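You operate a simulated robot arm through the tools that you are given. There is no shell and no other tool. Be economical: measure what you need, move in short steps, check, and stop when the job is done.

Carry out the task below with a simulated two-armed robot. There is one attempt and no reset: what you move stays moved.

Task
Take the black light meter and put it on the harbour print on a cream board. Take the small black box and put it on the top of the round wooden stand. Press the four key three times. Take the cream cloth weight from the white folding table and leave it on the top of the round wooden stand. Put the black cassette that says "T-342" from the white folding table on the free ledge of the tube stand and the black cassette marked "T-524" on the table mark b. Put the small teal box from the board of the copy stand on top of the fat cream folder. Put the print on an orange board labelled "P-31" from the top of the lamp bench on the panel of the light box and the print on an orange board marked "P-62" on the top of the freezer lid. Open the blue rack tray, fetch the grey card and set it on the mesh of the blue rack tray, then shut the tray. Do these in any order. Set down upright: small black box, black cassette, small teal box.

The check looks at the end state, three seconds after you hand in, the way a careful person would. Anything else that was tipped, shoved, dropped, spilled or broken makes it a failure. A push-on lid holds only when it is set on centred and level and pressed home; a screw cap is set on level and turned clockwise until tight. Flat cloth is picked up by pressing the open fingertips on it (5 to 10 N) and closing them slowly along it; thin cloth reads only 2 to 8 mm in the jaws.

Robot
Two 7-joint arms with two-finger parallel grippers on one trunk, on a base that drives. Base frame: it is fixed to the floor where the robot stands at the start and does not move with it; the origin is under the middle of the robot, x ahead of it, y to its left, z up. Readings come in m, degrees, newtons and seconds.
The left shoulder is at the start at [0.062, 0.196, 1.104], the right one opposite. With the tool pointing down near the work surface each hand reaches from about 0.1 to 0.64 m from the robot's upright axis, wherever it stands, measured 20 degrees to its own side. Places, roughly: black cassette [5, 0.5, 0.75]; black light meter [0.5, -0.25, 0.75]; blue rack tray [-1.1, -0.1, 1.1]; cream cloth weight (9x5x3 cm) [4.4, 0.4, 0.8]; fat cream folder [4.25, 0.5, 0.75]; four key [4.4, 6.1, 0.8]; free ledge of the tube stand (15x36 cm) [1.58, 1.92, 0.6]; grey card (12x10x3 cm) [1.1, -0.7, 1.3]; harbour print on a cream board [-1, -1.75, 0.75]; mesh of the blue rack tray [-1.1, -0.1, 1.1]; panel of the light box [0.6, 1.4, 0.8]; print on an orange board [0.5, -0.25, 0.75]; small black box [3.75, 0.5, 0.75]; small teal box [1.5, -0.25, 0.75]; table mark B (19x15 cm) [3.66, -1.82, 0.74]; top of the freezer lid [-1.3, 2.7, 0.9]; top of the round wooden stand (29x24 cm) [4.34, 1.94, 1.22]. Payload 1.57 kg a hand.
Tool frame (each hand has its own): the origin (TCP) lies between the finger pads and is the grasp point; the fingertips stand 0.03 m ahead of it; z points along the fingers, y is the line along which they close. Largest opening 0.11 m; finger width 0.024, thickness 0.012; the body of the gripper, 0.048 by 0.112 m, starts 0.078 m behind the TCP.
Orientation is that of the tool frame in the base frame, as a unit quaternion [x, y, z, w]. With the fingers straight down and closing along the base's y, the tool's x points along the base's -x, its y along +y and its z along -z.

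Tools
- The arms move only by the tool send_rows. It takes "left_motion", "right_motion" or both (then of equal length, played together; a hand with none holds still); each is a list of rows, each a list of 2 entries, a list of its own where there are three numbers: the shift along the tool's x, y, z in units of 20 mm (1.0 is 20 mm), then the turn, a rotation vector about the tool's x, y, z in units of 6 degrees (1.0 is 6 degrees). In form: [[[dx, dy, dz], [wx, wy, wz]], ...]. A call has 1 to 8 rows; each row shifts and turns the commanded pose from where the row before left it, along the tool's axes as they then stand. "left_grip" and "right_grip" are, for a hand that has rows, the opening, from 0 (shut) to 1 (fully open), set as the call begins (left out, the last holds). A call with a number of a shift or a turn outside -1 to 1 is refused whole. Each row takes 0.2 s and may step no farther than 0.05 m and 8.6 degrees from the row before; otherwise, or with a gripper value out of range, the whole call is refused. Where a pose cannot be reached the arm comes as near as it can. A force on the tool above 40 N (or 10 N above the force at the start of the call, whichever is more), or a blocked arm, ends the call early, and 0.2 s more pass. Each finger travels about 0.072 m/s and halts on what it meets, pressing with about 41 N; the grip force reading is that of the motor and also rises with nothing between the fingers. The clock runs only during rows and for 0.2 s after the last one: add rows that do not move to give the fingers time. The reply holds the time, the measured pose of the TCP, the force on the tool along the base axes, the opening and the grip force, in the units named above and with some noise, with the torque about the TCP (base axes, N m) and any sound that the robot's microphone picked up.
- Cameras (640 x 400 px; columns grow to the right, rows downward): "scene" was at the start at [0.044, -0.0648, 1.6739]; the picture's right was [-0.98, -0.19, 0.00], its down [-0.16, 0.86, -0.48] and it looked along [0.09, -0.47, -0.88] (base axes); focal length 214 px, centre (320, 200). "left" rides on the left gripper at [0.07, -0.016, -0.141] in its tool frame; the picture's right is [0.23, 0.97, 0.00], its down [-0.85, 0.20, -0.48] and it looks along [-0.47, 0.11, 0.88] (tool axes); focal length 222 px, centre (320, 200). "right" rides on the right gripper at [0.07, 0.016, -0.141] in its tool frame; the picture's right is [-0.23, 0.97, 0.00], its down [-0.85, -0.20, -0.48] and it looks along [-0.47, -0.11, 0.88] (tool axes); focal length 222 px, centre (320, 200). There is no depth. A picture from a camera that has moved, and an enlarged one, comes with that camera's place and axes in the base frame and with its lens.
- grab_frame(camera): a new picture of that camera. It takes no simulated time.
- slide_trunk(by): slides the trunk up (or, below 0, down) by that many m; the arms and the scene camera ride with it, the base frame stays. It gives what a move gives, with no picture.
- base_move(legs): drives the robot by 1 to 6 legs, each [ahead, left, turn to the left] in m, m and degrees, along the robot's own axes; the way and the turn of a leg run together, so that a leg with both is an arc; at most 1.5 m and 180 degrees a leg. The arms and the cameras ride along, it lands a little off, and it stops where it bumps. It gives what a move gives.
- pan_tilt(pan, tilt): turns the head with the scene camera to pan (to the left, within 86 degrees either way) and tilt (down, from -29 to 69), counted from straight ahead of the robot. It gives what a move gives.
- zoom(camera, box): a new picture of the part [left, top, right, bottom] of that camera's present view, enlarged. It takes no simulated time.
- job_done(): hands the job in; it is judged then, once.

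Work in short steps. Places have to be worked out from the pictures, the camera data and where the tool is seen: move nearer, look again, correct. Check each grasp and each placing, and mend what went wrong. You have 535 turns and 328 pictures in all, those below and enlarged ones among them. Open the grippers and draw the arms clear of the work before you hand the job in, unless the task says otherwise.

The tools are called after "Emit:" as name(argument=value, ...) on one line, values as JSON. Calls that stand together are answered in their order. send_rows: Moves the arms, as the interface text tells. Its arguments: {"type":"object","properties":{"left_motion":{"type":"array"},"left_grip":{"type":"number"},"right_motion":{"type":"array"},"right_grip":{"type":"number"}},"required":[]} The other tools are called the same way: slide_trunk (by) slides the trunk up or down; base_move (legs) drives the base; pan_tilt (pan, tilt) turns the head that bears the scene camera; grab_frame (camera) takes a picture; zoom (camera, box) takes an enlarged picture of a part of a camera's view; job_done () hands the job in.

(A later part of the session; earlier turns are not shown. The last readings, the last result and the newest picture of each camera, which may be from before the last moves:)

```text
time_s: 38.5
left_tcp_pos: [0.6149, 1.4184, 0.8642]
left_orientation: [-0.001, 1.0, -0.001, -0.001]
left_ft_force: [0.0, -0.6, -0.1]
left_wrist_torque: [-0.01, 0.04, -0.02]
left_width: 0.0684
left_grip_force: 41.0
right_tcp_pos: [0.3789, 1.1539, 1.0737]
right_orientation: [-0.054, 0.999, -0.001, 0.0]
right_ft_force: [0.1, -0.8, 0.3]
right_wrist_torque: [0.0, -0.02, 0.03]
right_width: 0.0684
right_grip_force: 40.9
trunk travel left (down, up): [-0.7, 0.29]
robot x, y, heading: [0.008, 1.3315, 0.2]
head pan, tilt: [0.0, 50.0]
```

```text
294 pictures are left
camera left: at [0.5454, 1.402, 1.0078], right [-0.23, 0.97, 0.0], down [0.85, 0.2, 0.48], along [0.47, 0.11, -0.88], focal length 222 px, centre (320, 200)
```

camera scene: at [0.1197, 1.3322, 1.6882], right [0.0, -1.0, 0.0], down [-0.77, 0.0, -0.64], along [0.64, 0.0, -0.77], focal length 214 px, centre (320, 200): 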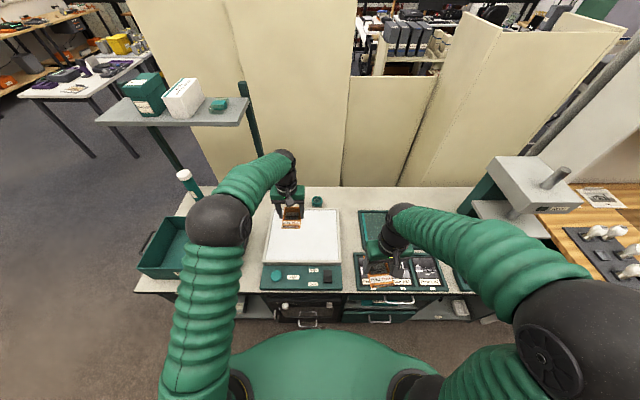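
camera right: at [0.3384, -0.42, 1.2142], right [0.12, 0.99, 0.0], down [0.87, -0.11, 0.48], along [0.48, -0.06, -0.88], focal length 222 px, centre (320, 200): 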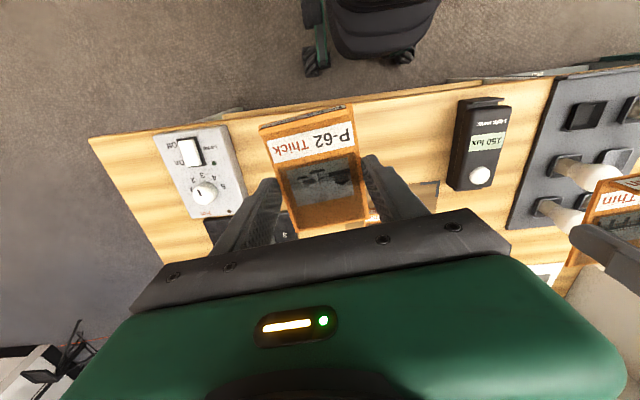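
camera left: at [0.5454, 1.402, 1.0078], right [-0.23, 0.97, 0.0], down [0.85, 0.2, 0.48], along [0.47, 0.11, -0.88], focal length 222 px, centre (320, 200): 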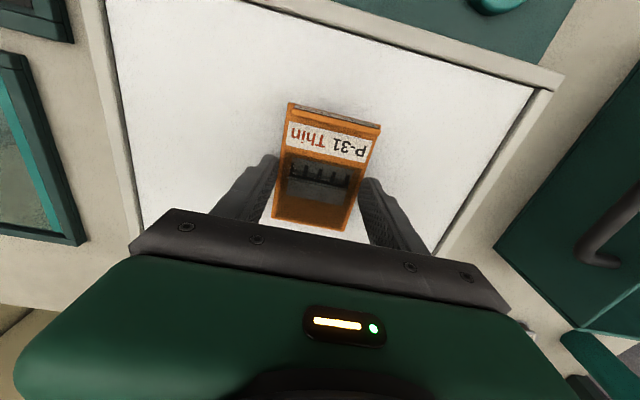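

Panel at z≈0.82; continue down in small steps.

Emit:
send_rows(left_motion=[[[0, 0, 0.2], [0, 0, 0]], [[0, 0, 0.15], [0, 0, 0]], [[0, 0, 0.1], [0, 0, 0]], [[0, 0, 0], [0, 0, 0]]])

Emit:
send_rows(left_motion=[[[0, 0, 0.15], [0, 0, 0]], [[0, 0, 0.1], [0, 0, 0]], [[0, 0, 0], [0, 0, 0]]])

```text
time_s: 39.5
left_tcp_pos: [0.6154, 1.4191, 0.8549]
left_orientation: [-0.001, 1.0, -0.001, 0.001]
left_ft_force: [0.0, 0.7, -0.3]
left_wrist_torque: [0.0, -0.01, -0.01]
left_width: 0.0682
left_grip_force: 40.7
right_tcp_pos: [0.3793, 1.1529, 1.0735]
right_orientation: [-0.054, 0.999, -0.001, 0.001]
right_ft_force: [0.7, 0.1, -0.6]
right_wrist_torque: [0.02, 0.0, 0.04]
right_width: 0.0686
right_grip_force: 41.5
trunk travel left (down, up): [-0.7, 0.29]
robot x, y, heading: [0.0082, 1.3349, 0.3]
head pan, tilt: [0.0, 50.0]
```

```text
time_s: 40.3
left_tcp_pos: [0.6146, 1.4188, 0.8516]
left_orientation: [-0.001, 1.0, 0.0, 0.0]
left_ft_force: [-0.1, -0.3, -0.9]
left_wrist_torque: [0.01, 0.0, 0.01]
left_width: 0.0684
left_grip_force: 41.1
right_tcp_pos: [0.3787, 1.1531, 1.0738]
right_orientation: [-0.054, 0.999, -0.001, 0.0]
right_ft_force: [0.5, 0.3, 0.4]
right_wrist_torque: [-0.01, 0.03, 0.0]
right_width: 0.0685
right_grip_force: 41.3
trunk travel left (down, up): [-0.7, 0.29]
robot x, y, heading: [0.0098, 1.3324, 0.0]
head pan, tilt: [0.0, 50.0]
```

Still no contact; I continue in 5 mm rows until the force shows.

Emit:
send_rows(left_motion=[[[0, 0, 0.2], [0, 0, 0]], [[0, 0, 0.1], [0, 0, 0]], [[0, 0, 0], [0, 0, 0]]])

Emit:
send_rows(left_motion=[[[0, 0, 0.2], [0, 0, 0]], [[0, 0, 0], [0, 0, 0]]])

Emit:
send_rows(left_motion=[[[0, 0, 0.2], [0, 0, 0]], [[0, 0, 0], [0, 0, 0]]])

```text
time_s: 41.1
left_tcp_pos: [0.6161, 1.4193, 0.845]
left_orientation: [-0.001, 1.0, -0.001, 0.001]
left_ft_force: [-0.3, 0.3, 8.6]
left_wrist_torque: [-0.04, 0.39, 0.02]
left_width: 0.0685
left_grip_force: 41.3
right_tcp_pos: [0.3786, 1.1544, 1.0742]
right_orientation: [-0.054, 0.999, 0.0, 0.001]
right_ft_force: [0.1, 0.3, 0.8]
right_wrist_torque: [-0.01, 0.0, 0.01]
right_width: 0.0684
right_grip_force: 41.0
trunk travel left (down, up): [-0.7, 0.29]
robot x, y, heading: [0.0083, 1.3305, 0.2]
head pan, tilt: [0.0, 50.0]
```

```text
time_s: 41.7
left_tcp_pos: [0.615, 1.4194, 0.8472]
left_orientation: [-0.001, 1.0, -0.001, 0.004]
left_ft_force: [2.0, 1.9, 33.4]
left_wrist_torque: [0.05, 0.76, -0.01]
left_width: 0.0685
left_grip_force: 41.4
right_tcp_pos: [0.3745, 1.1548, 1.0749]
right_orientation: [-0.055, 0.998, -0.001, 0.002]
right_ft_force: [-0.2, -0.3, -0.1]
right_wrist_torque: [-0.01, 0.01, 0.03]
right_width: 0.0683
right_grip_force: 40.4
trunk travel left (down, up): [-0.7, 0.29]
robot x, y, heading: [0.0119, 1.3322, -0.1]
head pan, tilt: [0.0, 50.0]
```

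```text
time_s: 42.0
left_tcp_pos: [0.6162, 1.4177, 0.8459]
left_orientation: [0.0, 1.0, -0.001, 0.004]
left_ft_force: [-9.7, 2.0, 24.2]
left_wrist_torque: [0.14, 0.34, 0.04]
left_width: 0.0685
left_grip_force: 40.8
right_tcp_pos: [0.3756, 1.1536, 1.0735]
right_orientation: [-0.055, 0.998, -0.001, 0.001]
right_ft_force: [0.9, 0.5, -0.3]
right_wrist_torque: [0.02, 0.04, 0.02]
right_width: 0.0686
right_grip_force: 41.1
trunk travel left (down, up): [-0.7, 0.29]
robot x, y, heading: [0.0077, 1.3341, 0.2]
head pan, tilt: [0.0, 50.0]
stopped in row 1 (left hand): the force on the tool passed its limit at 45 N (the readings are from after the stop); the commanded pose is now the measured one
```

The print is on the panel. I ease up slightly and open, then rise.

Emit:
send_rows(left_motion=[[[0, 0, -0.05], [0, 0, 0]], [[0, 0, 0], [0, 0, 0]], [[0, 0, 0], [0, 0, 0]], [[0, 0, 0], [0, 0, 0]]], left_grip=0.9)

Emit:
send_rows(left_motion=[[[0, 0, -1], [0, 0, 0]], [[0, 0, -1], [0, 0, 0]], [[0, 0, -1], [0, 0, 0]], [[0, 0, -1], [0, 0, 0]], [[0, 0, -1], [0, 0, 0]], [[0, 0, -1], [0, 0, 0]], [[0, 0, -1], [0, 0, 0]], [[0, 0, -1], [0, 0, 0]]])

Emit:
grab_frame(camera="left")

```text
time_s: 43.0
left_tcp_pos: [0.6171, 1.4191, 0.8439]
left_orientation: [-0.001, 1.0, 0.0, 0.005]
left_ft_force: [1.6, -0.7, 12.3]
left_wrist_torque: [0.43, 0.09, -0.13]
left_width: 0.0976
left_grip_force: 0.0
right_tcp_pos: [0.379, 1.1529, 1.0732]
right_orientation: [-0.054, 0.999, -0.001, 0.0]
right_ft_force: [0.3, 0.2, -0.7]
right_wrist_torque: [0.01, 0.05, 0.0]
right_width: 0.0681
right_grip_force: 40.8
trunk travel left (down, up): [-0.7, 0.29]
robot x, y, heading: [0.0096, 1.3274, 0.3]
head pan, tilt: [0.0, 50.0]
```

```text
time_s: 44.8
left_tcp_pos: [0.6164, 1.42, 1.0043]
left_orientation: [-0.001, 1.0, -0.001, 0.003]
left_ft_force: [-0.2, 1.0, -0.1]
left_wrist_torque: [-0.03, 0.0, 0.03]
left_width: 0.0992
left_grip_force: 0.1
right_tcp_pos: [0.3791, 1.1538, 1.0751]
right_orientation: [-0.054, 0.999, -0.001, -0.001]
right_ft_force: [0.6, -0.3, -0.3]
right_wrist_torque: [-0.01, -0.02, 0.01]
right_width: 0.0682
right_grip_force: 41.1
trunk travel left (down, up): [-0.7, 0.29]
robot x, y, heading: [0.0118, 1.3334, 0.0]
head pan, tilt: [0.0, 50.0]
```

```text
293 pictures are left
camera left: at [0.546, 1.4023, 1.1458], right [-0.23, 0.97, 0.0], down [0.85, 0.2, 0.48], along [0.47, 0.11, -0.88], focal length 222 px, centre (320, 200)
```

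left: 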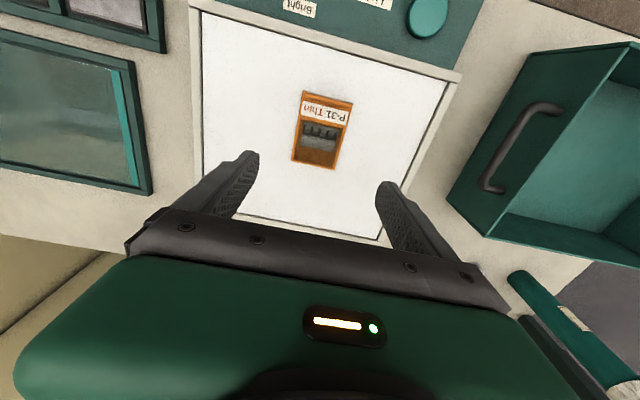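

P-31 rests well on the panel. I retract the left hand, then drive toward the freezer.

Emit:
send_rows(left_motion=[[[1, 0, -0.4], [0, 0, 0]], [[1, 0, -0.4], [0, 0, 0]], [[1, 0, -0.4], [0, 0, 0]], [[1, 0, -0.4], [0, 0, 0]], [[1, 0, -0.4], [0, 0, 0]], [[1, 0, -0.4], [0, 0, 0]], [[1, 0, -0.4], [0, 0, 0]], [[1, 0, -0.4], [0, 0, 0]]])

Emit:
base_move(legs=[[-0.25, 0, 0], [0, 1.2, 0], [0, 0, 90]])

Emit:
pan_tilt(pan=45, tilt=30)

Emit:
grab_frame(camera="scene")

```text
time_s: 46.6
left_tcp_pos: [0.456, 1.4183, 1.0667]
left_orientation: [0.0, 1.0, 0.0, 0.004]
left_ft_force: [-0.1, -1.1, -0.5]
left_wrist_torque: [-0.04, -0.03, 0.01]
left_width: 0.0991
left_grip_force: 0.1
right_tcp_pos: [0.3778, 1.1541, 1.075]
right_orientation: [-0.054, 0.999, -0.001, 0.001]
right_ft_force: [-0.2, 0.5, 0.4]
right_wrist_torque: [0.02, -0.01, 0.01]
right_width: 0.0683
right_grip_force: 40.6
trunk travel left (down, up): [-0.7, 0.29]
robot x, y, heading: [0.0094, 1.3328, 0.3]
head pan, tilt: [0.0, 50.0]
```

```text
time_s: 58.0
left_tcp_pos: [-0.3347, 2.9751, 1.0654]
left_orientation: [0.711, -0.703, -0.002, -0.003]
left_ft_force: [0.2, 0.8, -0.1]
left_wrist_torque: [-0.01, 0.02, -0.02]
left_width: 0.0992
left_grip_force: 0.0
right_tcp_pos: [-0.0698, 2.8993, 1.0743]
right_orientation: [0.747, -0.665, 0.001, -0.001]
right_ft_force: [0.4, 0.0, -0.8]
right_wrist_torque: [0.02, -0.01, 0.0]
right_width: 0.0684
right_grip_force: 40.6
trunk travel left (down, up): [-0.7, 0.29]
robot x, y, heading: [-0.2461, 2.5287, 90.5]
head pan, tilt: [0.0, 50.0]
```

```text
time_s: 59.1
left_tcp_pos: [-0.3346, 2.975, 1.0659]
left_orientation: [0.711, -0.703, -0.001, -0.003]
left_ft_force: [-0.5, -0.9, -0.3]
left_wrist_torque: [0.0, 0.01, 0.04]
left_width: 0.0991
left_grip_force: 0.1
right_tcp_pos: [-0.0697, 2.8974, 1.0735]
right_orientation: [0.747, -0.665, 0.0, -0.002]
right_ft_force: [0.3, 0.0, -0.5]
right_wrist_torque: [0.0, 0.01, 0.01]
right_width: 0.0684
right_grip_force: 40.7
trunk travel left (down, up): [-0.7, 0.29]
robot x, y, heading: [-0.2461, 2.5277, 90.9]
head pan, tilt: [45.0, 30.0]
```

```text
292 pictures are left
camera scene: at [-0.3095, 2.6261, 1.7177], right [0.7, 0.71, 0.0], down [0.36, -0.35, -0.87], along [-0.62, 0.61, -0.5], focal length 214 px, centre (320, 200)
```

scene: 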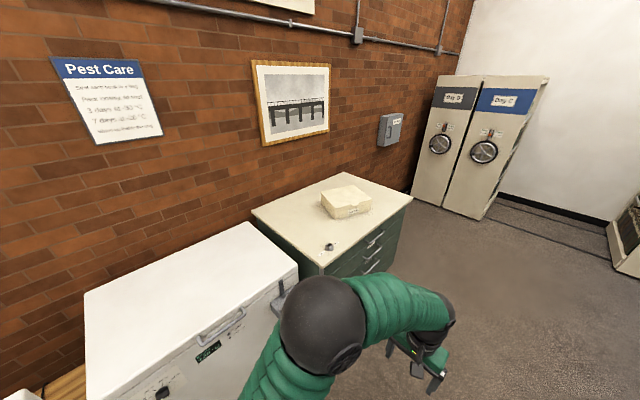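

The freezer lid spans about x −1.47..−0.93, y 2.3..3.07. I turn to face it and drive up.

Emit:
base_move(legs=[[0, 0, 89.3], [0.24, 0, 0]])

Emit:
pan_tilt(pan=-10, tilt=50)

Emit:
grab_frame(camera="scene")

```text
time_s: 64.7
left_tcp_pos: [-0.9254, 2.4376, 1.0653]
left_orientation: [1.0, 0.002, -0.006, -0.001]
left_ft_force: [1.0, -0.8, -0.3]
left_wrist_torque: [0.02, 0.02, 0.02]
left_width: 0.0992
left_grip_force: 0.0
right_tcp_pos: [-0.849, 2.7017, 1.0763]
right_orientation: [0.998, 0.056, -0.002, -0.002]
right_ft_force: [-0.8, -0.3, -0.7]
right_wrist_torque: [0.03, 0.02, 0.04]
right_width: 0.0685
right_grip_force: 40.8
trunk travel left (down, up): [-0.7, 0.29]
robot x, y, heading: [-0.4769, 2.5277, -179.4]
head pan, tilt: [45.0, 30.0]
```

```text
time_s: 65.9
left_tcp_pos: [-0.9272, 2.4378, 1.0663]
left_orientation: [1.0, 0.002, -0.005, -0.001]
left_ft_force: [0.3, -0.2, 0.0]
left_wrist_torque: [-0.04, -0.01, -0.02]
left_width: 0.099
left_grip_force: 0.0
right_tcp_pos: [-0.8506, 2.7023, 1.0743]
right_orientation: [0.998, 0.057, -0.001, 0.0]
right_ft_force: [-0.4, -0.2, 0.3]
right_wrist_torque: [0.0, 0.03, -0.01]
right_width: 0.0686
right_grip_force: 41.0
trunk travel left (down, up): [-0.7, 0.29]
robot x, y, heading: [-0.4846, 2.5253, -179.6]
head pan, tilt: [-10.0, 50.0]
```

```text
291 pictures are left
camera scene: at [-0.5906, 2.5413, 1.6882], right [0.17, 0.99, 0.0], down [0.76, -0.13, -0.64], along [-0.63, 0.11, -0.77], focal length 214 px, centre (320, 200)
```

scene: 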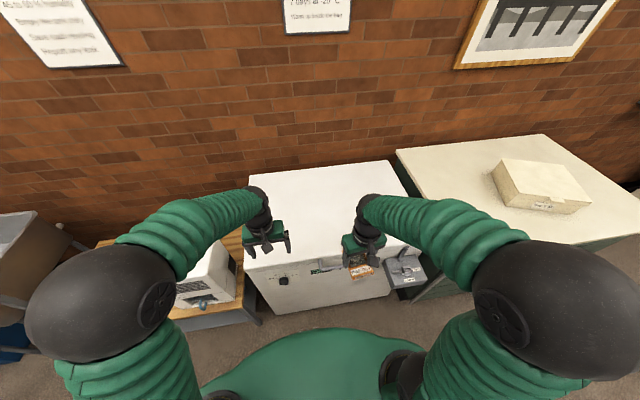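

Right hand is aligned over the lid; I extend forward and begin lowering.

Emit:
send_rows(right_motion=[[[-1, 0, 0], [0, 0, 0]], [[-1, 0, 0], [0, 0, 0]], [[-1, 0, 0], [0, 0, 0]], [[-1, 0, 0], [0, 0, 0]], [[-1, 0, 0], [0, 0, 0]], [[-1, 0, 0], [0, 0, 0]], [[-1, 0, 0], [0, 0, 0]], [[-1, 0, 0], [0, 0, 0]]])

Emit:
send_rows(right_motion=[[[-1, 0, 1], [0, 0, 0]], [[-1, 0, 1], [0, 0, 0]], [[-1, 0, 1], [0, 0, 0]], [[-0.5, 0, 1], [0, 0, 0]], [[0, 0, 1], [0, 0, 0]]])

Emit:
grab_frame(camera="right")

```text
time_s: 67.7
left_tcp_pos: [-0.9276, 2.4382, 1.0643]
left_orientation: [1.0, 0.002, -0.004, -0.001]
left_ft_force: [0.5, 0.4, -0.2]
left_wrist_torque: [0.02, -0.01, 0.01]
left_width: 0.0988
left_grip_force: 0.1
right_tcp_pos: [-1.01, 2.6852, 1.0736]
right_orientation: [0.998, 0.057, -0.001, -0.001]
right_ft_force: [-0.2, 0.9, -0.2]
right_wrist_torque: [0.01, -0.01, -0.02]
right_width: 0.0685
right_grip_force: 40.9
trunk travel left (down, up): [-0.7, 0.29]
robot x, y, heading: [-0.48, 2.5262, -179.7]
head pan, tilt: [-10.0, 50.0]
```

```text
time_s: 68.9
left_tcp_pos: [-0.9276, 2.4376, 1.0667]
left_orientation: [1.0, 0.002, -0.003, -0.001]
left_ft_force: [0.1, -0.1, 0.1]
left_wrist_torque: [-0.01, 0.03, 0.0]
left_width: 0.0991
left_grip_force: 0.1
right_tcp_pos: [-1.0797, 2.6773, 0.9739]
right_orientation: [0.998, 0.057, 0.0, -0.002]
right_ft_force: [-0.1, 0.3, -0.2]
right_wrist_torque: [0.03, -0.01, -0.02]
right_width: 0.0686
right_grip_force: 40.6
trunk travel left (down, up): [-0.7, 0.29]
robot x, y, heading: [-0.4814, 2.5271, -179.8]
head pan, tilt: [-10.0, 50.0]
```

```text
290 pictures are left
camera right: at [-1.0076, 2.668, 1.1144], right [-0.12, -0.99, 0.0], down [-0.87, 0.1, 0.48], along [-0.48, 0.06, -0.88], focal length 222 px, centre (320, 200)
```

right: 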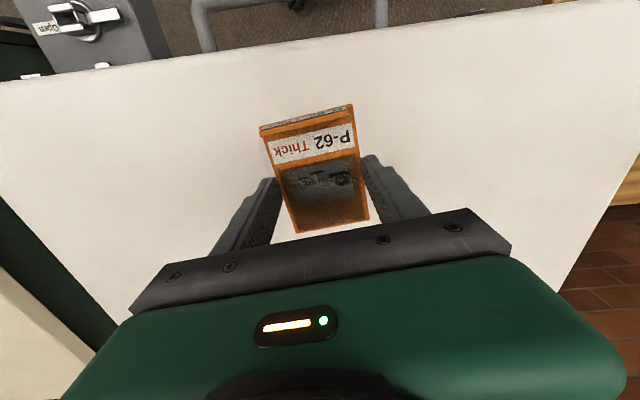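

Over the lid, clear of its edge. I lower in small steps.

Emit:
send_rows(right_motion=[[[0, 0, 0.4], [0, 0, 0]], [[0, 0, 0.4], [0, 0, 0]], [[0, 0, 0.3], [0, 0, 0]], [[0, 0, 0], [0, 0, 0]]])

Emit:
grab_frame(camera="right")

```text
time_s: 69.9
left_tcp_pos: [-0.9272, 2.4383, 1.0653]
left_orientation: [1.0, 0.003, -0.004, -0.001]
left_ft_force: [-0.9, -0.5, 0.6]
left_wrist_torque: [0.0, 0.01, -0.02]
left_width: 0.0989
left_grip_force: 0.0
right_tcp_pos: [-1.0807, 2.677, 0.9511]
right_orientation: [0.998, 0.056, -0.001, -0.001]
right_ft_force: [0.1, 0.1, 0.0]
right_wrist_torque: [0.02, -0.05, -0.04]
right_width: 0.0684
right_grip_force: 41.6
trunk travel left (down, up): [-0.7, 0.29]
robot x, y, heading: [-0.4825, 2.5241, -179.6]
head pan, tilt: [-10.0, 50.0]
```

```text
289 pictures are left
camera right: at [-1.0075, 2.6681, 1.0927], right [-0.12, -0.99, 0.0], down [-0.87, 0.1, 0.48], along [-0.48, 0.06, -0.88], focal length 222 px, centre (320, 200)
```

right: 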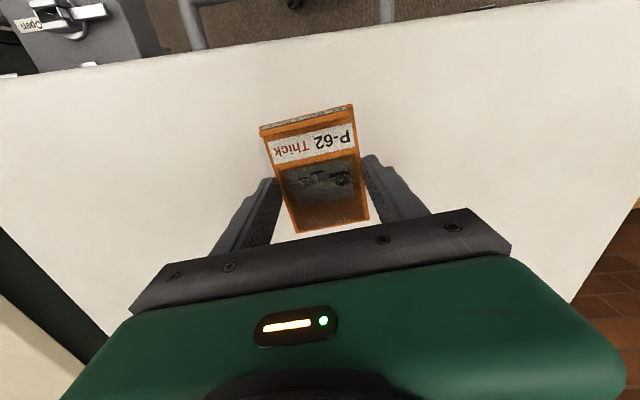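

No contact yet; next 20 mm in 4 mm rows.

Emit:
send_rows(right_motion=[[[0, 0, 0.2], [0, 0, 0]], [[0, 0, 0.2], [0, 0, 0]], [[0, 0, 0.2], [0, 0, 0]], [[0, 0, 0], [0, 0, 0]]])

```text
time_s: 70.9
left_tcp_pos: [-0.9276, 2.4376, 1.0663]
left_orientation: [1.0, 0.003, -0.004, -0.001]
left_ft_force: [0.0, 0.4, -1.4]
left_wrist_torque: [0.0, -0.02, 0.0]
left_width: 0.0991
left_grip_force: 0.1
right_tcp_pos: [-1.0805, 2.6762, 0.94]
right_orientation: [0.998, 0.056, -0.001, -0.001]
right_ft_force: [0.7, 0.1, 0.0]
right_wrist_torque: [-0.02, 0.01, -0.02]
right_width: 0.0685
right_grip_force: 40.9
trunk travel left (down, up): [-0.7, 0.29]
robot x, y, heading: [-0.4821, 2.5314, -179.9]
head pan, tilt: [-10.0, 50.0]
```

Still free at 0.940; continuing.

Emit:
send_rows(right_motion=[[[0, 0, 0.2], [0, 0, 0]], [[0, 0, 0.2], [0, 0, 0]], [[0, 0, 0], [0, 0, 0]]])

Emit:
zoom(camera="right", box=[220, 90, 420, 250])

```text
time_s: 71.7
left_tcp_pos: [-0.927, 2.4377, 1.0673]
left_orientation: [1.0, 0.003, -0.005, -0.001]
left_ft_force: [-0.3, -0.3, 0.0]
left_wrist_torque: [-0.01, 0.02, 0.0]
left_width: 0.0989
left_grip_force: 0.0
right_tcp_pos: [-1.0804, 2.6775, 0.9334]
right_orientation: [0.998, 0.057, -0.001, -0.001]
right_ft_force: [0.0, 0.0, -0.1]
right_wrist_torque: [0.01, 0.02, -0.04]
right_width: 0.0683
right_grip_force: 41.1
trunk travel left (down, up): [-0.7, 0.29]
robot x, y, heading: [-0.4845, 2.5261, -179.6]
head pan, tilt: [-10.0, 50.0]
```

```text
2.50 times, centred on (320, 170) of right
camera zoom: at [-1.0074, 2.6681, 1.0726], right [-0.12, -0.99, 0.0], down [-0.87, 0.1, 0.48], along [-0.48, 0.06, -0.88], focal length 555 px, centre (320, 275)
```

zoom: 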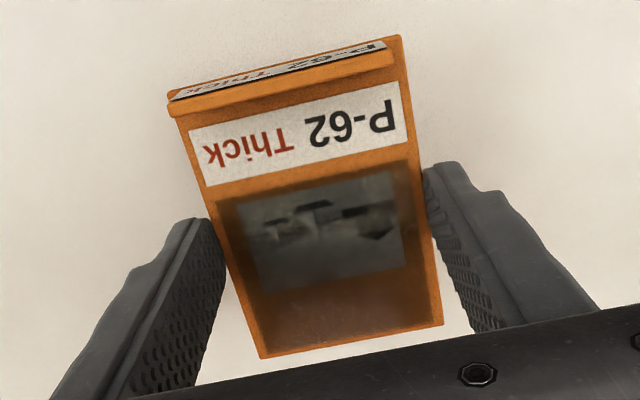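

Soft shadow tightening; a little further down.

Emit:
send_rows(right_motion=[[[0, 0, 0.2], [0, 0, 0]], [[0, 0, 0.2], [0, 0, 0]], [[0, 0, 0.1], [0, 0, 0]], [[0, 0, 0], [0, 0, 0]]])

```text
time_s: 72.7
left_tcp_pos: [-0.9279, 2.439, 1.0666]
left_orientation: [1.0, 0.003, -0.005, -0.001]
left_ft_force: [-0.2, 0.4, -1.2]
left_wrist_torque: [0.02, 0.02, -0.02]
left_width: 0.0994
left_grip_force: 0.1
right_tcp_pos: [-1.0798, 2.6771, 0.9228]
right_orientation: [0.998, 0.056, -0.001, 0.0]
right_ft_force: [-0.4, 0.2, 0.6]
right_wrist_torque: [0.0, -0.01, -0.02]
right_width: 0.0683
right_grip_force: 40.8
trunk travel left (down, up): [-0.7, 0.29]
robot x, y, heading: [-0.4807, 2.5241, -179.6]
head pan, tilt: [-10.0, 50.0]
```

Continue down.

Emit:
send_rows(right_motion=[[[0, 0, 0.2], [0, 0, 0]], [[0, 0, 0.2], [0, 0, 0]], [[0, 0, 0.1], [0, 0, 0]], [[0, 0, 0], [0, 0, 0]]])

```text
time_s: 73.7
left_tcp_pos: [-0.9271, 2.4364, 1.0668]
left_orientation: [1.0, 0.003, -0.004, -0.001]
left_ft_force: [-0.6, -0.5, 0.4]
left_wrist_torque: [-0.04, 0.04, 0.0]
left_width: 0.0988
left_grip_force: 0.1
right_tcp_pos: [-1.0785, 2.6769, 0.9124]
right_orientation: [0.998, 0.057, 0.0, 0.0]
right_ft_force: [0.6, -0.2, 0.4]
right_wrist_torque: [-0.01, -0.03, 0.0]
right_width: 0.0687
right_grip_force: 40.7
trunk travel left (down, up): [-0.7, 0.29]
robot x, y, heading: [-0.4832, 2.526, -179.7]
head pan, tilt: [-10.0, 50.0]
```

Continue down.

Emit:
send_rows(right_motion=[[[0, 0, 0.2], [0, 0, 0]], [[0, 0, 0.2], [0, 0, 0]], [[0, 0, 0.2], [0, 0, 0]], [[0, 0, 0], [0, 0, 0]]])

Emit:
grab_frame(camera="right")

```text
time_s: 74.7
left_tcp_pos: [-0.9281, 2.4385, 1.0669]
left_orientation: [1.0, 0.003, -0.004, -0.001]
left_ft_force: [0.0, 0.9, -0.1]
left_wrist_torque: [-0.03, 0.01, -0.01]
left_width: 0.0991
left_grip_force: 0.1
right_tcp_pos: [-1.0787, 2.677, 0.9005]
right_orientation: [0.998, 0.056, -0.001, -0.001]
right_ft_force: [-0.1, -0.5, -0.6]
right_wrist_torque: [0.02, 0.01, 0.02]
right_width: 0.0682
right_grip_force: 40.8
trunk travel left (down, up): [-0.7, 0.29]
robot x, y, heading: [-0.4854, 2.526, -179.5]
head pan, tilt: [-10.0, 50.0]
```

```text
287 pictures are left
camera right: at [-1.0071, 2.668, 1.0405], right [-0.12, -0.99, 0.0], down [-0.87, 0.1, 0.48], along [-0.48, 0.06, -0.88], focal length 222 px, centre (320, 200)
```

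right: 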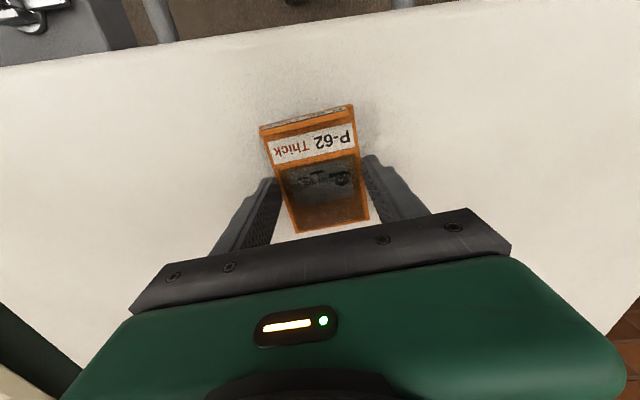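

Lid appears to be nearer z≈0.84; continuing down 30 mm in small rows.

Emit:
send_rows(right_motion=[[[0, 0, 0.3], [0, 0, 0]], [[0, 0, 0.3], [0, 0, 0]], [[0, 0, 0.2], [0, 0, 0]], [[0, 0, 0], [0, 0, 0]]])

```text
time_s: 75.7
left_tcp_pos: [-0.9265, 2.4372, 1.0665]
left_orientation: [1.0, 0.003, -0.004, -0.001]
left_ft_force: [0.2, 0.5, -0.5]
left_wrist_torque: [-0.01, 0.0, 0.02]
left_width: 0.0989
left_grip_force: 0.1
right_tcp_pos: [-1.0804, 2.6781, 0.8852]
right_orientation: [0.998, 0.055, -0.001, -0.002]
right_ft_force: [0.8, -0.1, 4.9]
right_wrist_torque: [-0.03, -0.3, -0.01]
right_width: 0.0684
right_grip_force: 40.7
trunk travel left (down, up): [-0.7, 0.29]
robot x, y, heading: [-0.4803, 2.5303, -179.7]
head pan, tilt: [-10.0, 50.0]
```

Contact at 0.885 with 5 N. I release with no further push and rise.

Emit:
send_rows(right_motion=[[[0, 0, 0], [0, 0, 0]], [[0, 0, 0], [0, 0, 0]], [[0, 0, 0], [0, 0, 0]], [[0, 0, 0], [0, 0, 0]]], right_grip=0.9)

Emit:
send_rows(right_motion=[[[0, 0, -1], [0, 0, 0]], [[0, 0, -1], [0, 0, 0]], [[0, 0, -1], [0, 0, 0]], [[0, 0, -1], [0, 0, 0]], [[0, 0, -1], [0, 0, 0]], [[1, 0, -1], [0, 0, 0]], [[1, 0, -1], [0, 0, 0]], [[1, 0, -1], [0, 0, 1]]])

Emit:
grab_frame(camera="right")

```text
time_s: 76.7
left_tcp_pos: [-0.929, 2.4395, 1.066]
left_orientation: [1.0, 0.002, -0.004, -0.001]
left_ft_force: [-0.1, -0.2, 0.2]
left_wrist_torque: [0.0, 0.04, 0.03]
left_width: 0.0992
left_grip_force: 0.1
right_tcp_pos: [-1.0802, 2.6781, 0.8853]
right_orientation: [0.998, 0.056, -0.001, -0.001]
right_ft_force: [-1.1, 3.3, 5.3]
right_wrist_torque: [-0.16, -0.08, 0.05]
right_width: 0.0956
right_grip_force: 0.1
trunk travel left (down, up): [-0.7, 0.29]
robot x, y, heading: [-0.4812, 2.5303, -179.6]
head pan, tilt: [-10.0, 50.0]
```

```text
time_s: 78.5
left_tcp_pos: [-0.9261, 2.4382, 1.0667]
left_orientation: [1.0, 0.003, -0.004, -0.001]
left_ft_force: [0.1, 0.2, -0.3]
left_wrist_torque: [0.01, -0.03, -0.01]
left_width: 0.099
left_grip_force: 0.1
right_tcp_pos: [-1.0181, 2.6832, 1.0451]
right_orientation: [1.0, 0.004, -0.002, 0.0]
right_ft_force: [1.1, 0.4, 0.1]
right_wrist_torque: [0.02, 0.01, -0.01]
right_width: 0.0992
right_grip_force: 0.0
trunk travel left (down, up): [-0.7, 0.29]
robot x, y, heading: [-0.4801, 2.5266, -179.5]
head pan, tilt: [-10.0, 50.0]
```

```text
286 pictures are left
camera right: at [-0.9468, 2.6669, 1.1848], right [-0.22, -0.98, 0.0], down [-0.86, 0.19, 0.48], along [-0.47, 0.11, -0.88], focal length 222 px, centre (320, 200)
```

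right: 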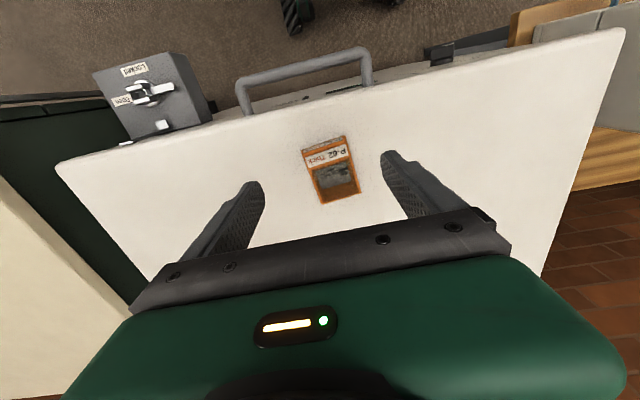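

P-62 is on the freezer lid. I retract, turn round and drive back to the lamp bench for the light meter.

Emit:
send_rows(right_motion=[[[1, 0, -0.3], [0, 0, 0]], [[1, 0, -0.3], [0, 0, 0]], [[1, 0, -0.3], [0, 0, 0]], [[1, 0, -0.3], [0, 0, 0]], [[1, 0, -0.3], [0, 0, 0]], [[1, 0, -0.3], [0, 0, 0]]])

Emit:
base_move(legs=[[-0.25, 0, 0], [0, 0, 179.6], [0, -1.4, 0], [0, -1.3, 0]])

Emit:
pan_tilt(pan=0, tilt=50)

Emit:
grab_frame(camera="scene")

```text
time_s: 79.9
left_tcp_pos: [-0.9268, 2.4378, 1.0667]
left_orientation: [1.0, 0.003, -0.004, -0.002]
left_ft_force: [-0.3, 0.7, 0.4]
left_wrist_torque: [-0.05, 0.02, 0.01]
left_width: 0.0992
left_grip_force: 0.2
right_tcp_pos: [-0.899, 2.6845, 1.08]
right_orientation: [1.0, 0.004, -0.001, -0.001]
right_ft_force: [0.4, 0.3, 0.5]
right_wrist_torque: [-0.06, -0.02, -0.02]
right_width: 0.0992
right_grip_force: 0.0
trunk travel left (down, up): [-0.7, 0.29]
robot x, y, heading: [-0.4813, 2.5239, -179.5]
head pan, tilt: [-10.0, 50.0]
```

```text
time_s: 101.8
left_tcp_pos: [0.1821, -0.0927, 1.066]
left_orientation: [0.01, 1.0, -0.001, 0.004]
left_ft_force: [0.3, -0.3, -0.3]
left_wrist_torque: [0.01, 0.0, 0.0]
left_width: 0.0989
left_grip_force: 0.0
right_tcp_pos: [0.1474, -0.3372, 1.0802]
right_orientation: [0.01, 1.0, -0.001, 0.001]
right_ft_force: [0.6, 0.6, -0.2]
right_wrist_torque: [0.02, 0.0, -0.02]
right_width: 0.0991
right_grip_force: 0.0
trunk travel left (down, up): [-0.7, 0.29]
robot x, y, heading: [-0.2651, -0.1687, -1.1]
head pan, tilt: [-10.0, 50.0]
```

```text
time_s: 102.5
left_tcp_pos: [0.1818, -0.0927, 1.067]
left_orientation: [0.01, 1.0, -0.001, 0.004]
left_ft_force: [-1.2, -0.4, 0.3]
left_wrist_torque: [0.02, 0.0, -0.03]
left_width: 0.0985
left_grip_force: 0.0
right_tcp_pos: [0.1464, -0.3382, 1.0804]
right_orientation: [0.009, 1.0, -0.001, 0.001]
right_ft_force: [0.7, -0.4, 0.6]
right_wrist_torque: [-0.01, -0.02, 0.06]
right_width: 0.0994
right_grip_force: 0.0
trunk travel left (down, up): [-0.7, 0.29]
robot x, y, heading: [-0.2643, -0.1715, -0.8]
head pan, tilt: [0.0, 50.0]
```

```text
285 pictures are left
camera scene: at [-0.1555, -0.1715, 1.6881], right [-0.02, -1.0, 0.0], down [-0.77, 0.02, -0.64], along [0.64, -0.01, -0.77], focal length 214 px, centre (320, 200)
```

scene: 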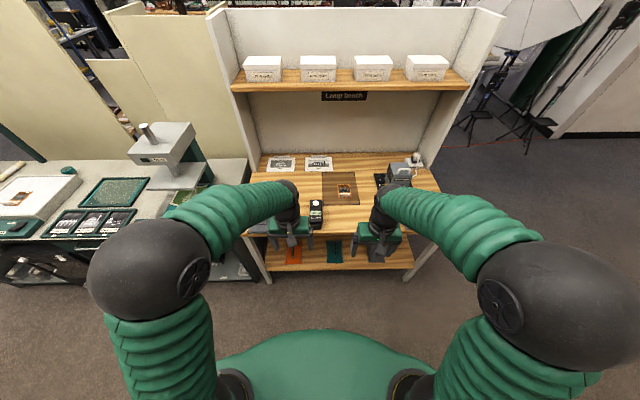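

The meter is at about (0.465,-0.165). I drive a bit ahead/left and bring the right hand over it.

Emit:
base_move(legs=[[0.2, 0.1, 0.9]])

Emit:
grab_frame(camera="right")

```text
time_s: 104.2
left_tcp_pos: [0.3776, 0.0105, 1.0686]
left_orientation: [0.002, 1.0, 0.0, 0.005]
left_ft_force: [-0.7, 0.2, 0.2]
left_wrist_torque: [0.0, 0.0, -0.02]
left_width: 0.0992
left_grip_force: 0.1
right_tcp_pos: [0.3475, -0.237, 1.0804]
right_orientation: [0.001, 1.0, 0.0, 0.003]
right_ft_force: [-0.7, -0.3, 0.0]
right_wrist_torque: [-0.04, -0.03, 0.01]
right_width: 0.0991
right_grip_force: 0.0
trunk travel left (down, up): [-0.7, 0.29]
robot x, y, heading: [-0.0658, -0.0699, -0.4]
head pan, tilt: [0.0, 50.0]
```

```text
284 pictures are left
camera right: at [0.2772, -0.2194, 1.2207], right [0.23, 0.97, 0.0], down [0.85, -0.2, 0.48], along [0.47, -0.11, -0.88], focal length 222 px, centre (320, 200)
```

right: 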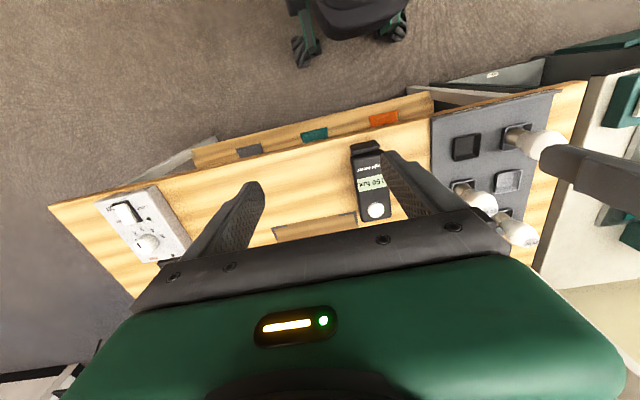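

Meter centre ≈ (0.468,-0.167). I move over it and down for a close look.

Emit:
send_rows(right_motion=[[[-1, 0.6, 0.8], [0, 0, 0]], [[-1, 0.6, 0.8], [0, 0, 0]], [[-1, 0.6, 0.8], [0, 0, 0]], [[-1, 0.6, 0.8], [0, 0, 0]], [[-1, 0.6, 0.8], [0, 0, 0]], [[-0.8, 0.5, 0.8], [0, 0, 0]]])

Emit:
grab_frame(camera="right")

```text
time_s: 105.6
left_tcp_pos: [0.3799, 0.0124, 1.0657]
left_orientation: [0.002, 1.0, -0.002, 0.004]
left_ft_force: [0.8, -0.8, -0.4]
left_wrist_torque: [0.02, 0.05, -0.04]
left_width: 0.0989
left_grip_force: 0.0
right_tcp_pos: [0.466, -0.1631, 0.9825]
right_orientation: [0.002, 1.0, -0.001, 0.001]
right_ft_force: [0.1, 0.5, -0.1]
right_wrist_torque: [0.01, 0.03, -0.02]
right_width: 0.099
right_grip_force: 0.0
trunk travel left (down, up): [-0.7, 0.29]
robot x, y, heading: [-0.0656, -0.0732, -0.3]
head pan, tilt: [0.0, 50.0]
```

```text
283 pictures are left
camera right: at [0.397, -0.1462, 1.1236], right [0.23, 0.97, 0.0], down [0.85, -0.2, 0.48], along [0.47, -0.11, -0.88], focal length 222 px, centre (320, 200)
```

right: 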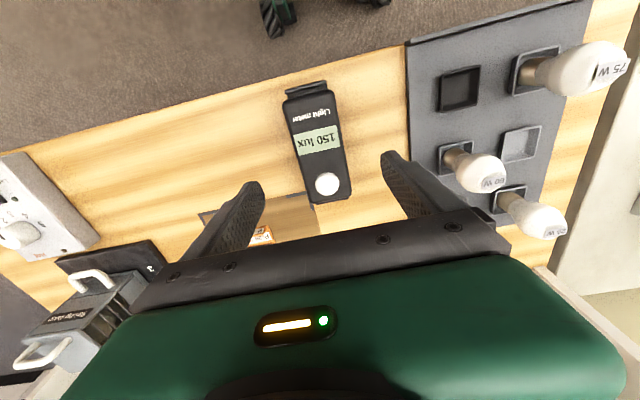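

Meter is ~14x6 cm, centre (0.478,-0.166), yaw −3°. I descend around it, tips just above the bench, and close.

Emit:
send_rows(right_motion=[[[-0.3, -0.1, 1], [0, 0, 0.5]], [[-0.3, -0.1, 1], [0, 0, 0]], [[0, 0, 1], [0, 0, 0]], [[0, 0, 1], [0, 0, 0]], [[0, 0, 1], [0, 0, 0]], [[0, 0, 1], [0, 0, 0]], [[0, 0, 1], [0, 0, 0]], [[0, 0, 0.2], [0, 0, 0]]], right_grip=1)

Emit:
send_rows(right_motion=[[[0, 0, 0], [0, 0, 0]], [[0, 0, 0], [0, 0, 0]], [[0, 0, 0], [0, 0, 0]], [[0, 0, 0], [0, 0, 0]], [[0, 0, 0], [0, 0, 0]]], right_grip=0.2)

Emit:
grab_frame(camera="right")

```text
time_s: 107.4
left_tcp_pos: [0.3788, 0.0127, 1.0679]
left_orientation: [0.003, 1.0, -0.002, 0.005]
left_ft_force: [-0.5, -0.1, -0.1]
left_wrist_torque: [0.02, -0.01, 0.0]
left_width: 0.0991
left_grip_force: 0.1
right_tcp_pos: [0.4764, -0.1686, 0.8406]
right_orientation: [0.026, 1.0, -0.001, 0.002]
right_ft_force: [-0.3, -0.6, 0.5]
right_wrist_torque: [0.0, -0.03, -0.02]
right_width: 0.11
right_grip_force: 0.1
trunk travel left (down, up): [-0.7, 0.29]
robot x, y, heading: [-0.0672, -0.0767, -0.0]
head pan, tilt: [0.0, 50.0]
```

```text
time_s: 108.6
left_tcp_pos: [0.379, 0.0114, 1.067]
left_orientation: [0.003, 1.0, -0.002, 0.005]
left_ft_force: [0.1, -0.8, 0.5]
left_wrist_torque: [-0.01, 0.04, 0.03]
left_width: 0.0993
left_grip_force: 0.1
right_tcp_pos: [0.4781, -0.1678, 0.8412]
right_orientation: [0.027, 1.0, -0.001, 0.001]
right_ft_force: [-0.3, 1.0, 0.3]
right_wrist_torque: [0.03, -0.09, 0.0]
right_width: 0.0624
right_grip_force: 40.6
trunk travel left (down, up): [-0.7, 0.29]
robot x, y, heading: [-0.0651, -0.0747, -0.1]
head pan, tilt: [0.0, 50.0]
```

```text
282 pictures are left
camera right: at [0.4088, -0.1486, 0.9807], right [0.28, 0.96, 0.0], down [0.84, -0.24, 0.48], along [0.46, -0.14, -0.88], focal length 222 px, centre (320, 200)
```

right: 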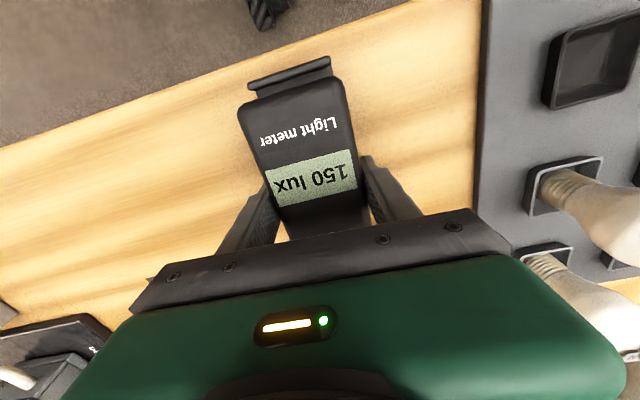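

Meter gripped (62 mm). I lift, retract, and drive to the table on the right-rear.

Emit:
send_rows(right_motion=[[[0, 0, -1], [0, 0, 0]], [[0, 0, -1], [0, 0, 0]], [[0, 0, -1], [0, 0, 0]], [[0, 0, -1], [0, 0, 0]], [[0, 0, -1], [0, 0, 0]], [[0.5, 0, -1], [0, 0, 0]], [[1, 0, -1], [0, 0, 0]], [[1, 0, -1], [0, 0, 0]]])

Emit:
send_rows(right_motion=[[[1, -0.6, -1], [0, 0, 0]], [[1, -0.6, -1], [0, 0, 0]], [[1, -0.6, -1], [0, 0, 0]], [[1, -0.6, 0], [0, 0, 0]], [[0, -0.6, 0], [0, 0, -0.5]], [[0, -0.6, 0], [0, 0, 0]]])

Emit:
base_move(legs=[[-0.15, 0, 0], [0, -1.4, 0], [0.3, -0.15, 0], [0, 0, 180]])

Emit:
pan_tilt(pan=0, tilt=40)

Emit:
grab_frame(camera="scene")

```text
time_s: 110.4
left_tcp_pos: [0.3785, 0.0126, 1.0668]
left_orientation: [0.003, 1.0, -0.001, 0.006]
left_ft_force: [0.0, 0.6, -0.2]
left_wrist_torque: [-0.01, -0.01, 0.01]
left_width: 0.0991
left_grip_force: 0.0
right_tcp_pos: [0.4243, -0.1647, 0.9992]
right_orientation: [0.027, 1.0, -0.002, 0.001]
right_ft_force: [-0.5, -0.5, -1.9]
right_wrist_torque: [-0.02, -0.04, -0.01]
right_width: 0.0624
right_grip_force: 41.0
trunk travel left (down, up): [-0.7, 0.29]
robot x, y, heading: [-0.0675, -0.072, -0.0]
head pan, tilt: [0.0, 50.0]
```

```text
time_s: 111.8
left_tcp_pos: [0.379, 0.0116, 1.067]
left_orientation: [0.002, 1.0, -0.001, 0.004]
left_ft_force: [0.1, -0.2, 0.4]
left_wrist_torque: [0.01, 0.01, -0.03]
left_width: 0.0988
left_grip_force: 0.0
right_tcp_pos: [0.3442, -0.2331, 1.0593]
right_orientation: [0.001, 1.0, -0.001, 0.002]
right_ft_force: [0.0, 0.2, -1.8]
right_wrist_torque: [0.01, 0.01, 0.02]
right_width: 0.062
right_grip_force: 41.2
trunk travel left (down, up): [-0.7, 0.29]
robot x, y, heading: [-0.0671, -0.0739, -0.3]
head pan, tilt: [0.0, 50.0]
```

```text
time_s: 129.0
left_tcp_pos: [-0.362, -1.722, 1.0677]
left_orientation: [1.0, -0.001, -0.004, -0.001]
left_ft_force: [0.6, 0.0, 0.4]
left_wrist_torque: [0.02, 0.03, 0.0]
left_width: 0.0989
left_grip_force: 0.1
right_tcp_pos: [-0.3278, -1.4787, 1.061]
right_orientation: [1.0, 0.0, -0.002, -0.001]
right_ft_force: [1.8, 1.0, -2.1]
right_wrist_torque: [-0.04, 0.02, -0.01]
right_width: 0.0616
right_grip_force: 40.6
trunk travel left (down, up): [-0.7, 0.29]
robot x, y, heading: [0.0821, -1.6363, 180.1]
head pan, tilt: [0.0, 50.0]
```

```text
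time_s: 129.7
left_tcp_pos: [-0.3603, -1.7211, 1.0674]
left_orientation: [1.0, 0.0, -0.006, -0.001]
left_ft_force: [-0.1, 0.2, 0.3]
left_wrist_torque: [-0.03, 0.01, -0.02]
left_width: 0.099
left_grip_force: 0.0
right_tcp_pos: [-0.3268, -1.4783, 1.0601]
right_orientation: [1.0, 0.0, -0.002, 0.0]
right_ft_force: [-0.8, -0.4, -2.1]
right_wrist_torque: [0.02, -0.01, -0.01]
right_width: 0.0617
right_grip_force: 40.8
trunk travel left (down, up): [-0.7, 0.29]
robot x, y, heading: [0.0824, -1.6405, 180.0]
head pan, tilt: [0.0, 40.0]
```

```text
281 pictures are left
camera scene: at [-0.0361, -1.6354, 1.7022], right [0.0, 1.0, 0.0], down [0.64, 0.0, -0.76], along [-0.76, 0.0, -0.64], focal length 214 px, centre (320, 200)
```

scene: 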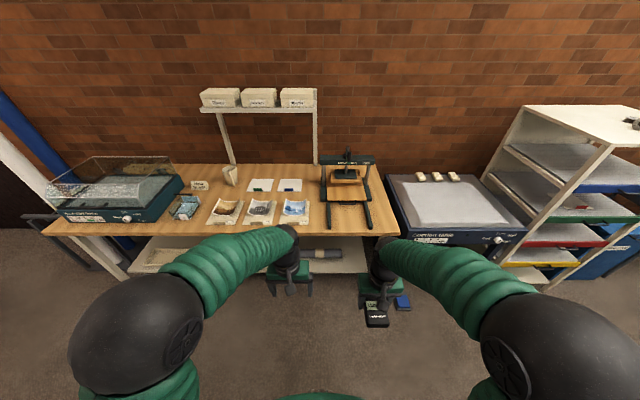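

Three cream-board prints lie on the table; I zoom in to identify the harbour.

Emit:
zoom(camera="scene", box=[190, 165, 330, 250])

Emit:
zoom(camera="scene", box=[440, 90, 640, 310])

```text
4.57 times, centred on (260, 208) of scene
camera zoom: at [-0.0361, -1.6354, 1.7022], right [0.0, 1.0, 0.0], down [0.64, 0.0, -0.76], along [-0.76, 0.0, -0.64], focal length 980 px, centre (594, 166)
```

zoom: 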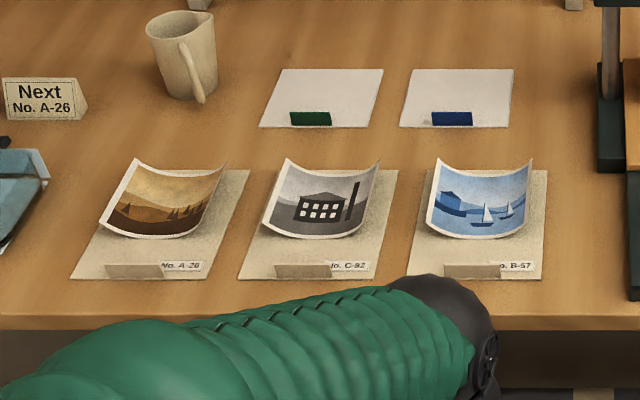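

```text
1.82 times, centred on (540, 200) of scene
camera zoom: at [-0.0361, -1.6354, 1.7022], right [0.0, 1.0, 0.0], down [0.64, 0.0, -0.76], along [-0.76, 0.0, -0.64], focal length 390 px, centre (-80, 200)
```

zoom: 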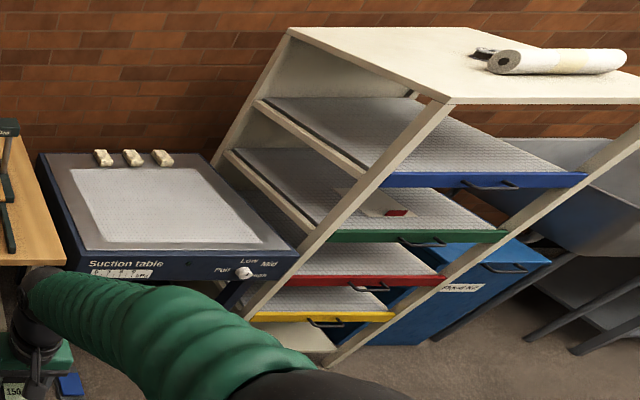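

I look closer to distinguish the brown and blue prints.

Emit:
zoom(camera="scene", box=[205, 190, 315, 232])

```text
5.82 times, centred on (260, 211) of scene
camera zoom: at [-0.0361, -1.6354, 1.7022], right [0.0, 1.0, 0.0], down [0.64, 0.0, -0.76], along [-0.76, 0.0, -0.64], focal length 1248 px, centre (669, 136)
```

zoom: 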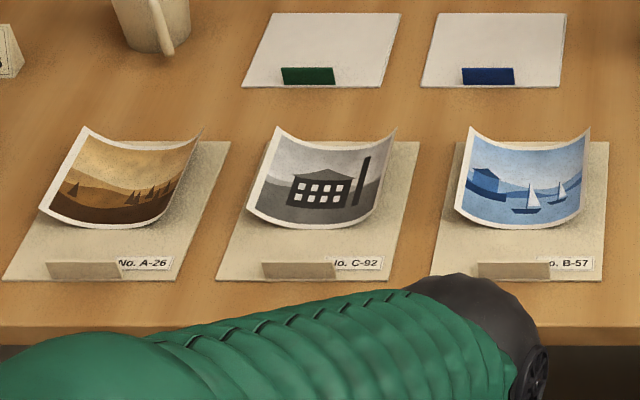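

B-57 (pier house and sailboats) is the harbour print, at about (-0.98,-1.78). I drive up to the table.

Emit:
base_move(legs=[[0.46, 0.25, 0]])

Emit:
grab_frame(camera="right")

Emit:
pan_tilt(pan=-5, tilt=50)

Emit:
grab_frame(camera="scene")

```text
time_s: 132.7
left_tcp_pos: [-0.8199, -1.9723, 1.0678]
left_orientation: [1.0, 0.0, -0.005, 0.0]
left_ft_force: [-0.5, -0.7, 0.5]
left_wrist_torque: [-0.02, -0.03, -0.04]
left_width: 0.0989
left_grip_force: 0.2
right_tcp_pos: [-0.7849, -1.7256, 1.0604]
right_orientation: [1.0, 0.002, -0.003, 0.0]
right_ft_force: [0.9, 0.0, -1.7]
right_wrist_torque: [-0.01, 0.01, 0.01]
right_width: 0.0615
right_grip_force: 41.1
trunk travel left (down, up): [-0.7, 0.29]
robot x, y, heading: [-0.3769, -1.8877, -179.9]
head pan, tilt: [0.0, 40.0]
```

```text
277 pictures are left
camera right: at [-0.7143, -1.7428, 1.2006], right [-0.22, -0.97, 0.0], down [-0.85, 0.2, 0.48], along [-0.47, 0.11, -0.88], focal length 222 px, centre (320, 200)
```

right: 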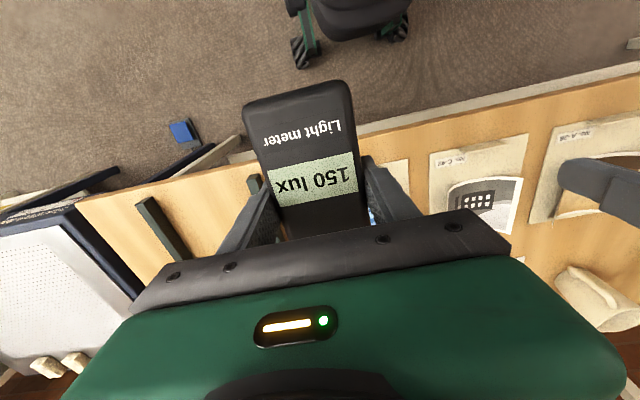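

```text
time_s: 133.4
left_tcp_pos: [-0.8208, -1.9731, 1.0679]
left_orientation: [1.0, 0.0, -0.004, -0.001]
left_ft_force: [0.2, 0.3, -0.4]
left_wrist_torque: [0.02, -0.01, 0.01]
left_width: 0.0989
left_grip_force: 0.0
right_tcp_pos: [-0.7868, -1.7273, 1.0599]
right_orientation: [1.0, 0.001, -0.003, -0.001]
right_ft_force: [0.3, 0.6, -1.8]
right_wrist_torque: [-0.03, -0.01, 0.0]
right_width: 0.0613
right_grip_force: 41.2
trunk travel left (down, up): [-0.7, 0.29]
robot x, y, heading: [-0.3785, -1.8853, -180.0]
head pan, tilt: [-5.0, 50.0]
```

```text
276 pictures are left
camera scene: at [-0.4878, -1.8776, 1.6881], right [0.09, 1.0, 0.0], down [0.76, -0.07, -0.64], along [-0.64, 0.05, -0.77], focal length 214 px, centre (320, 200)
```

scene: 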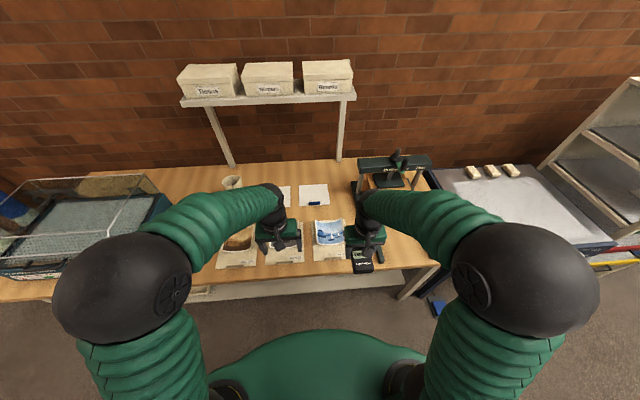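

Emit:
zoom(camera="scene", box=[200, 170, 400, 290])

```text
3.20 times, centred on (300, 230) of scene
camera zoom: at [-0.4878, -1.8776, 1.6881], right [0.09, 1.0, 0.0], down [0.76, -0.07, -0.64], along [-0.64, 0.05, -0.77], focal length 686 px, centre (384, 104)
```

zoom: 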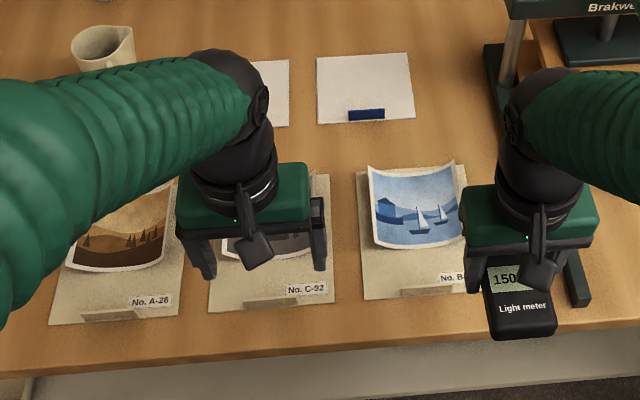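

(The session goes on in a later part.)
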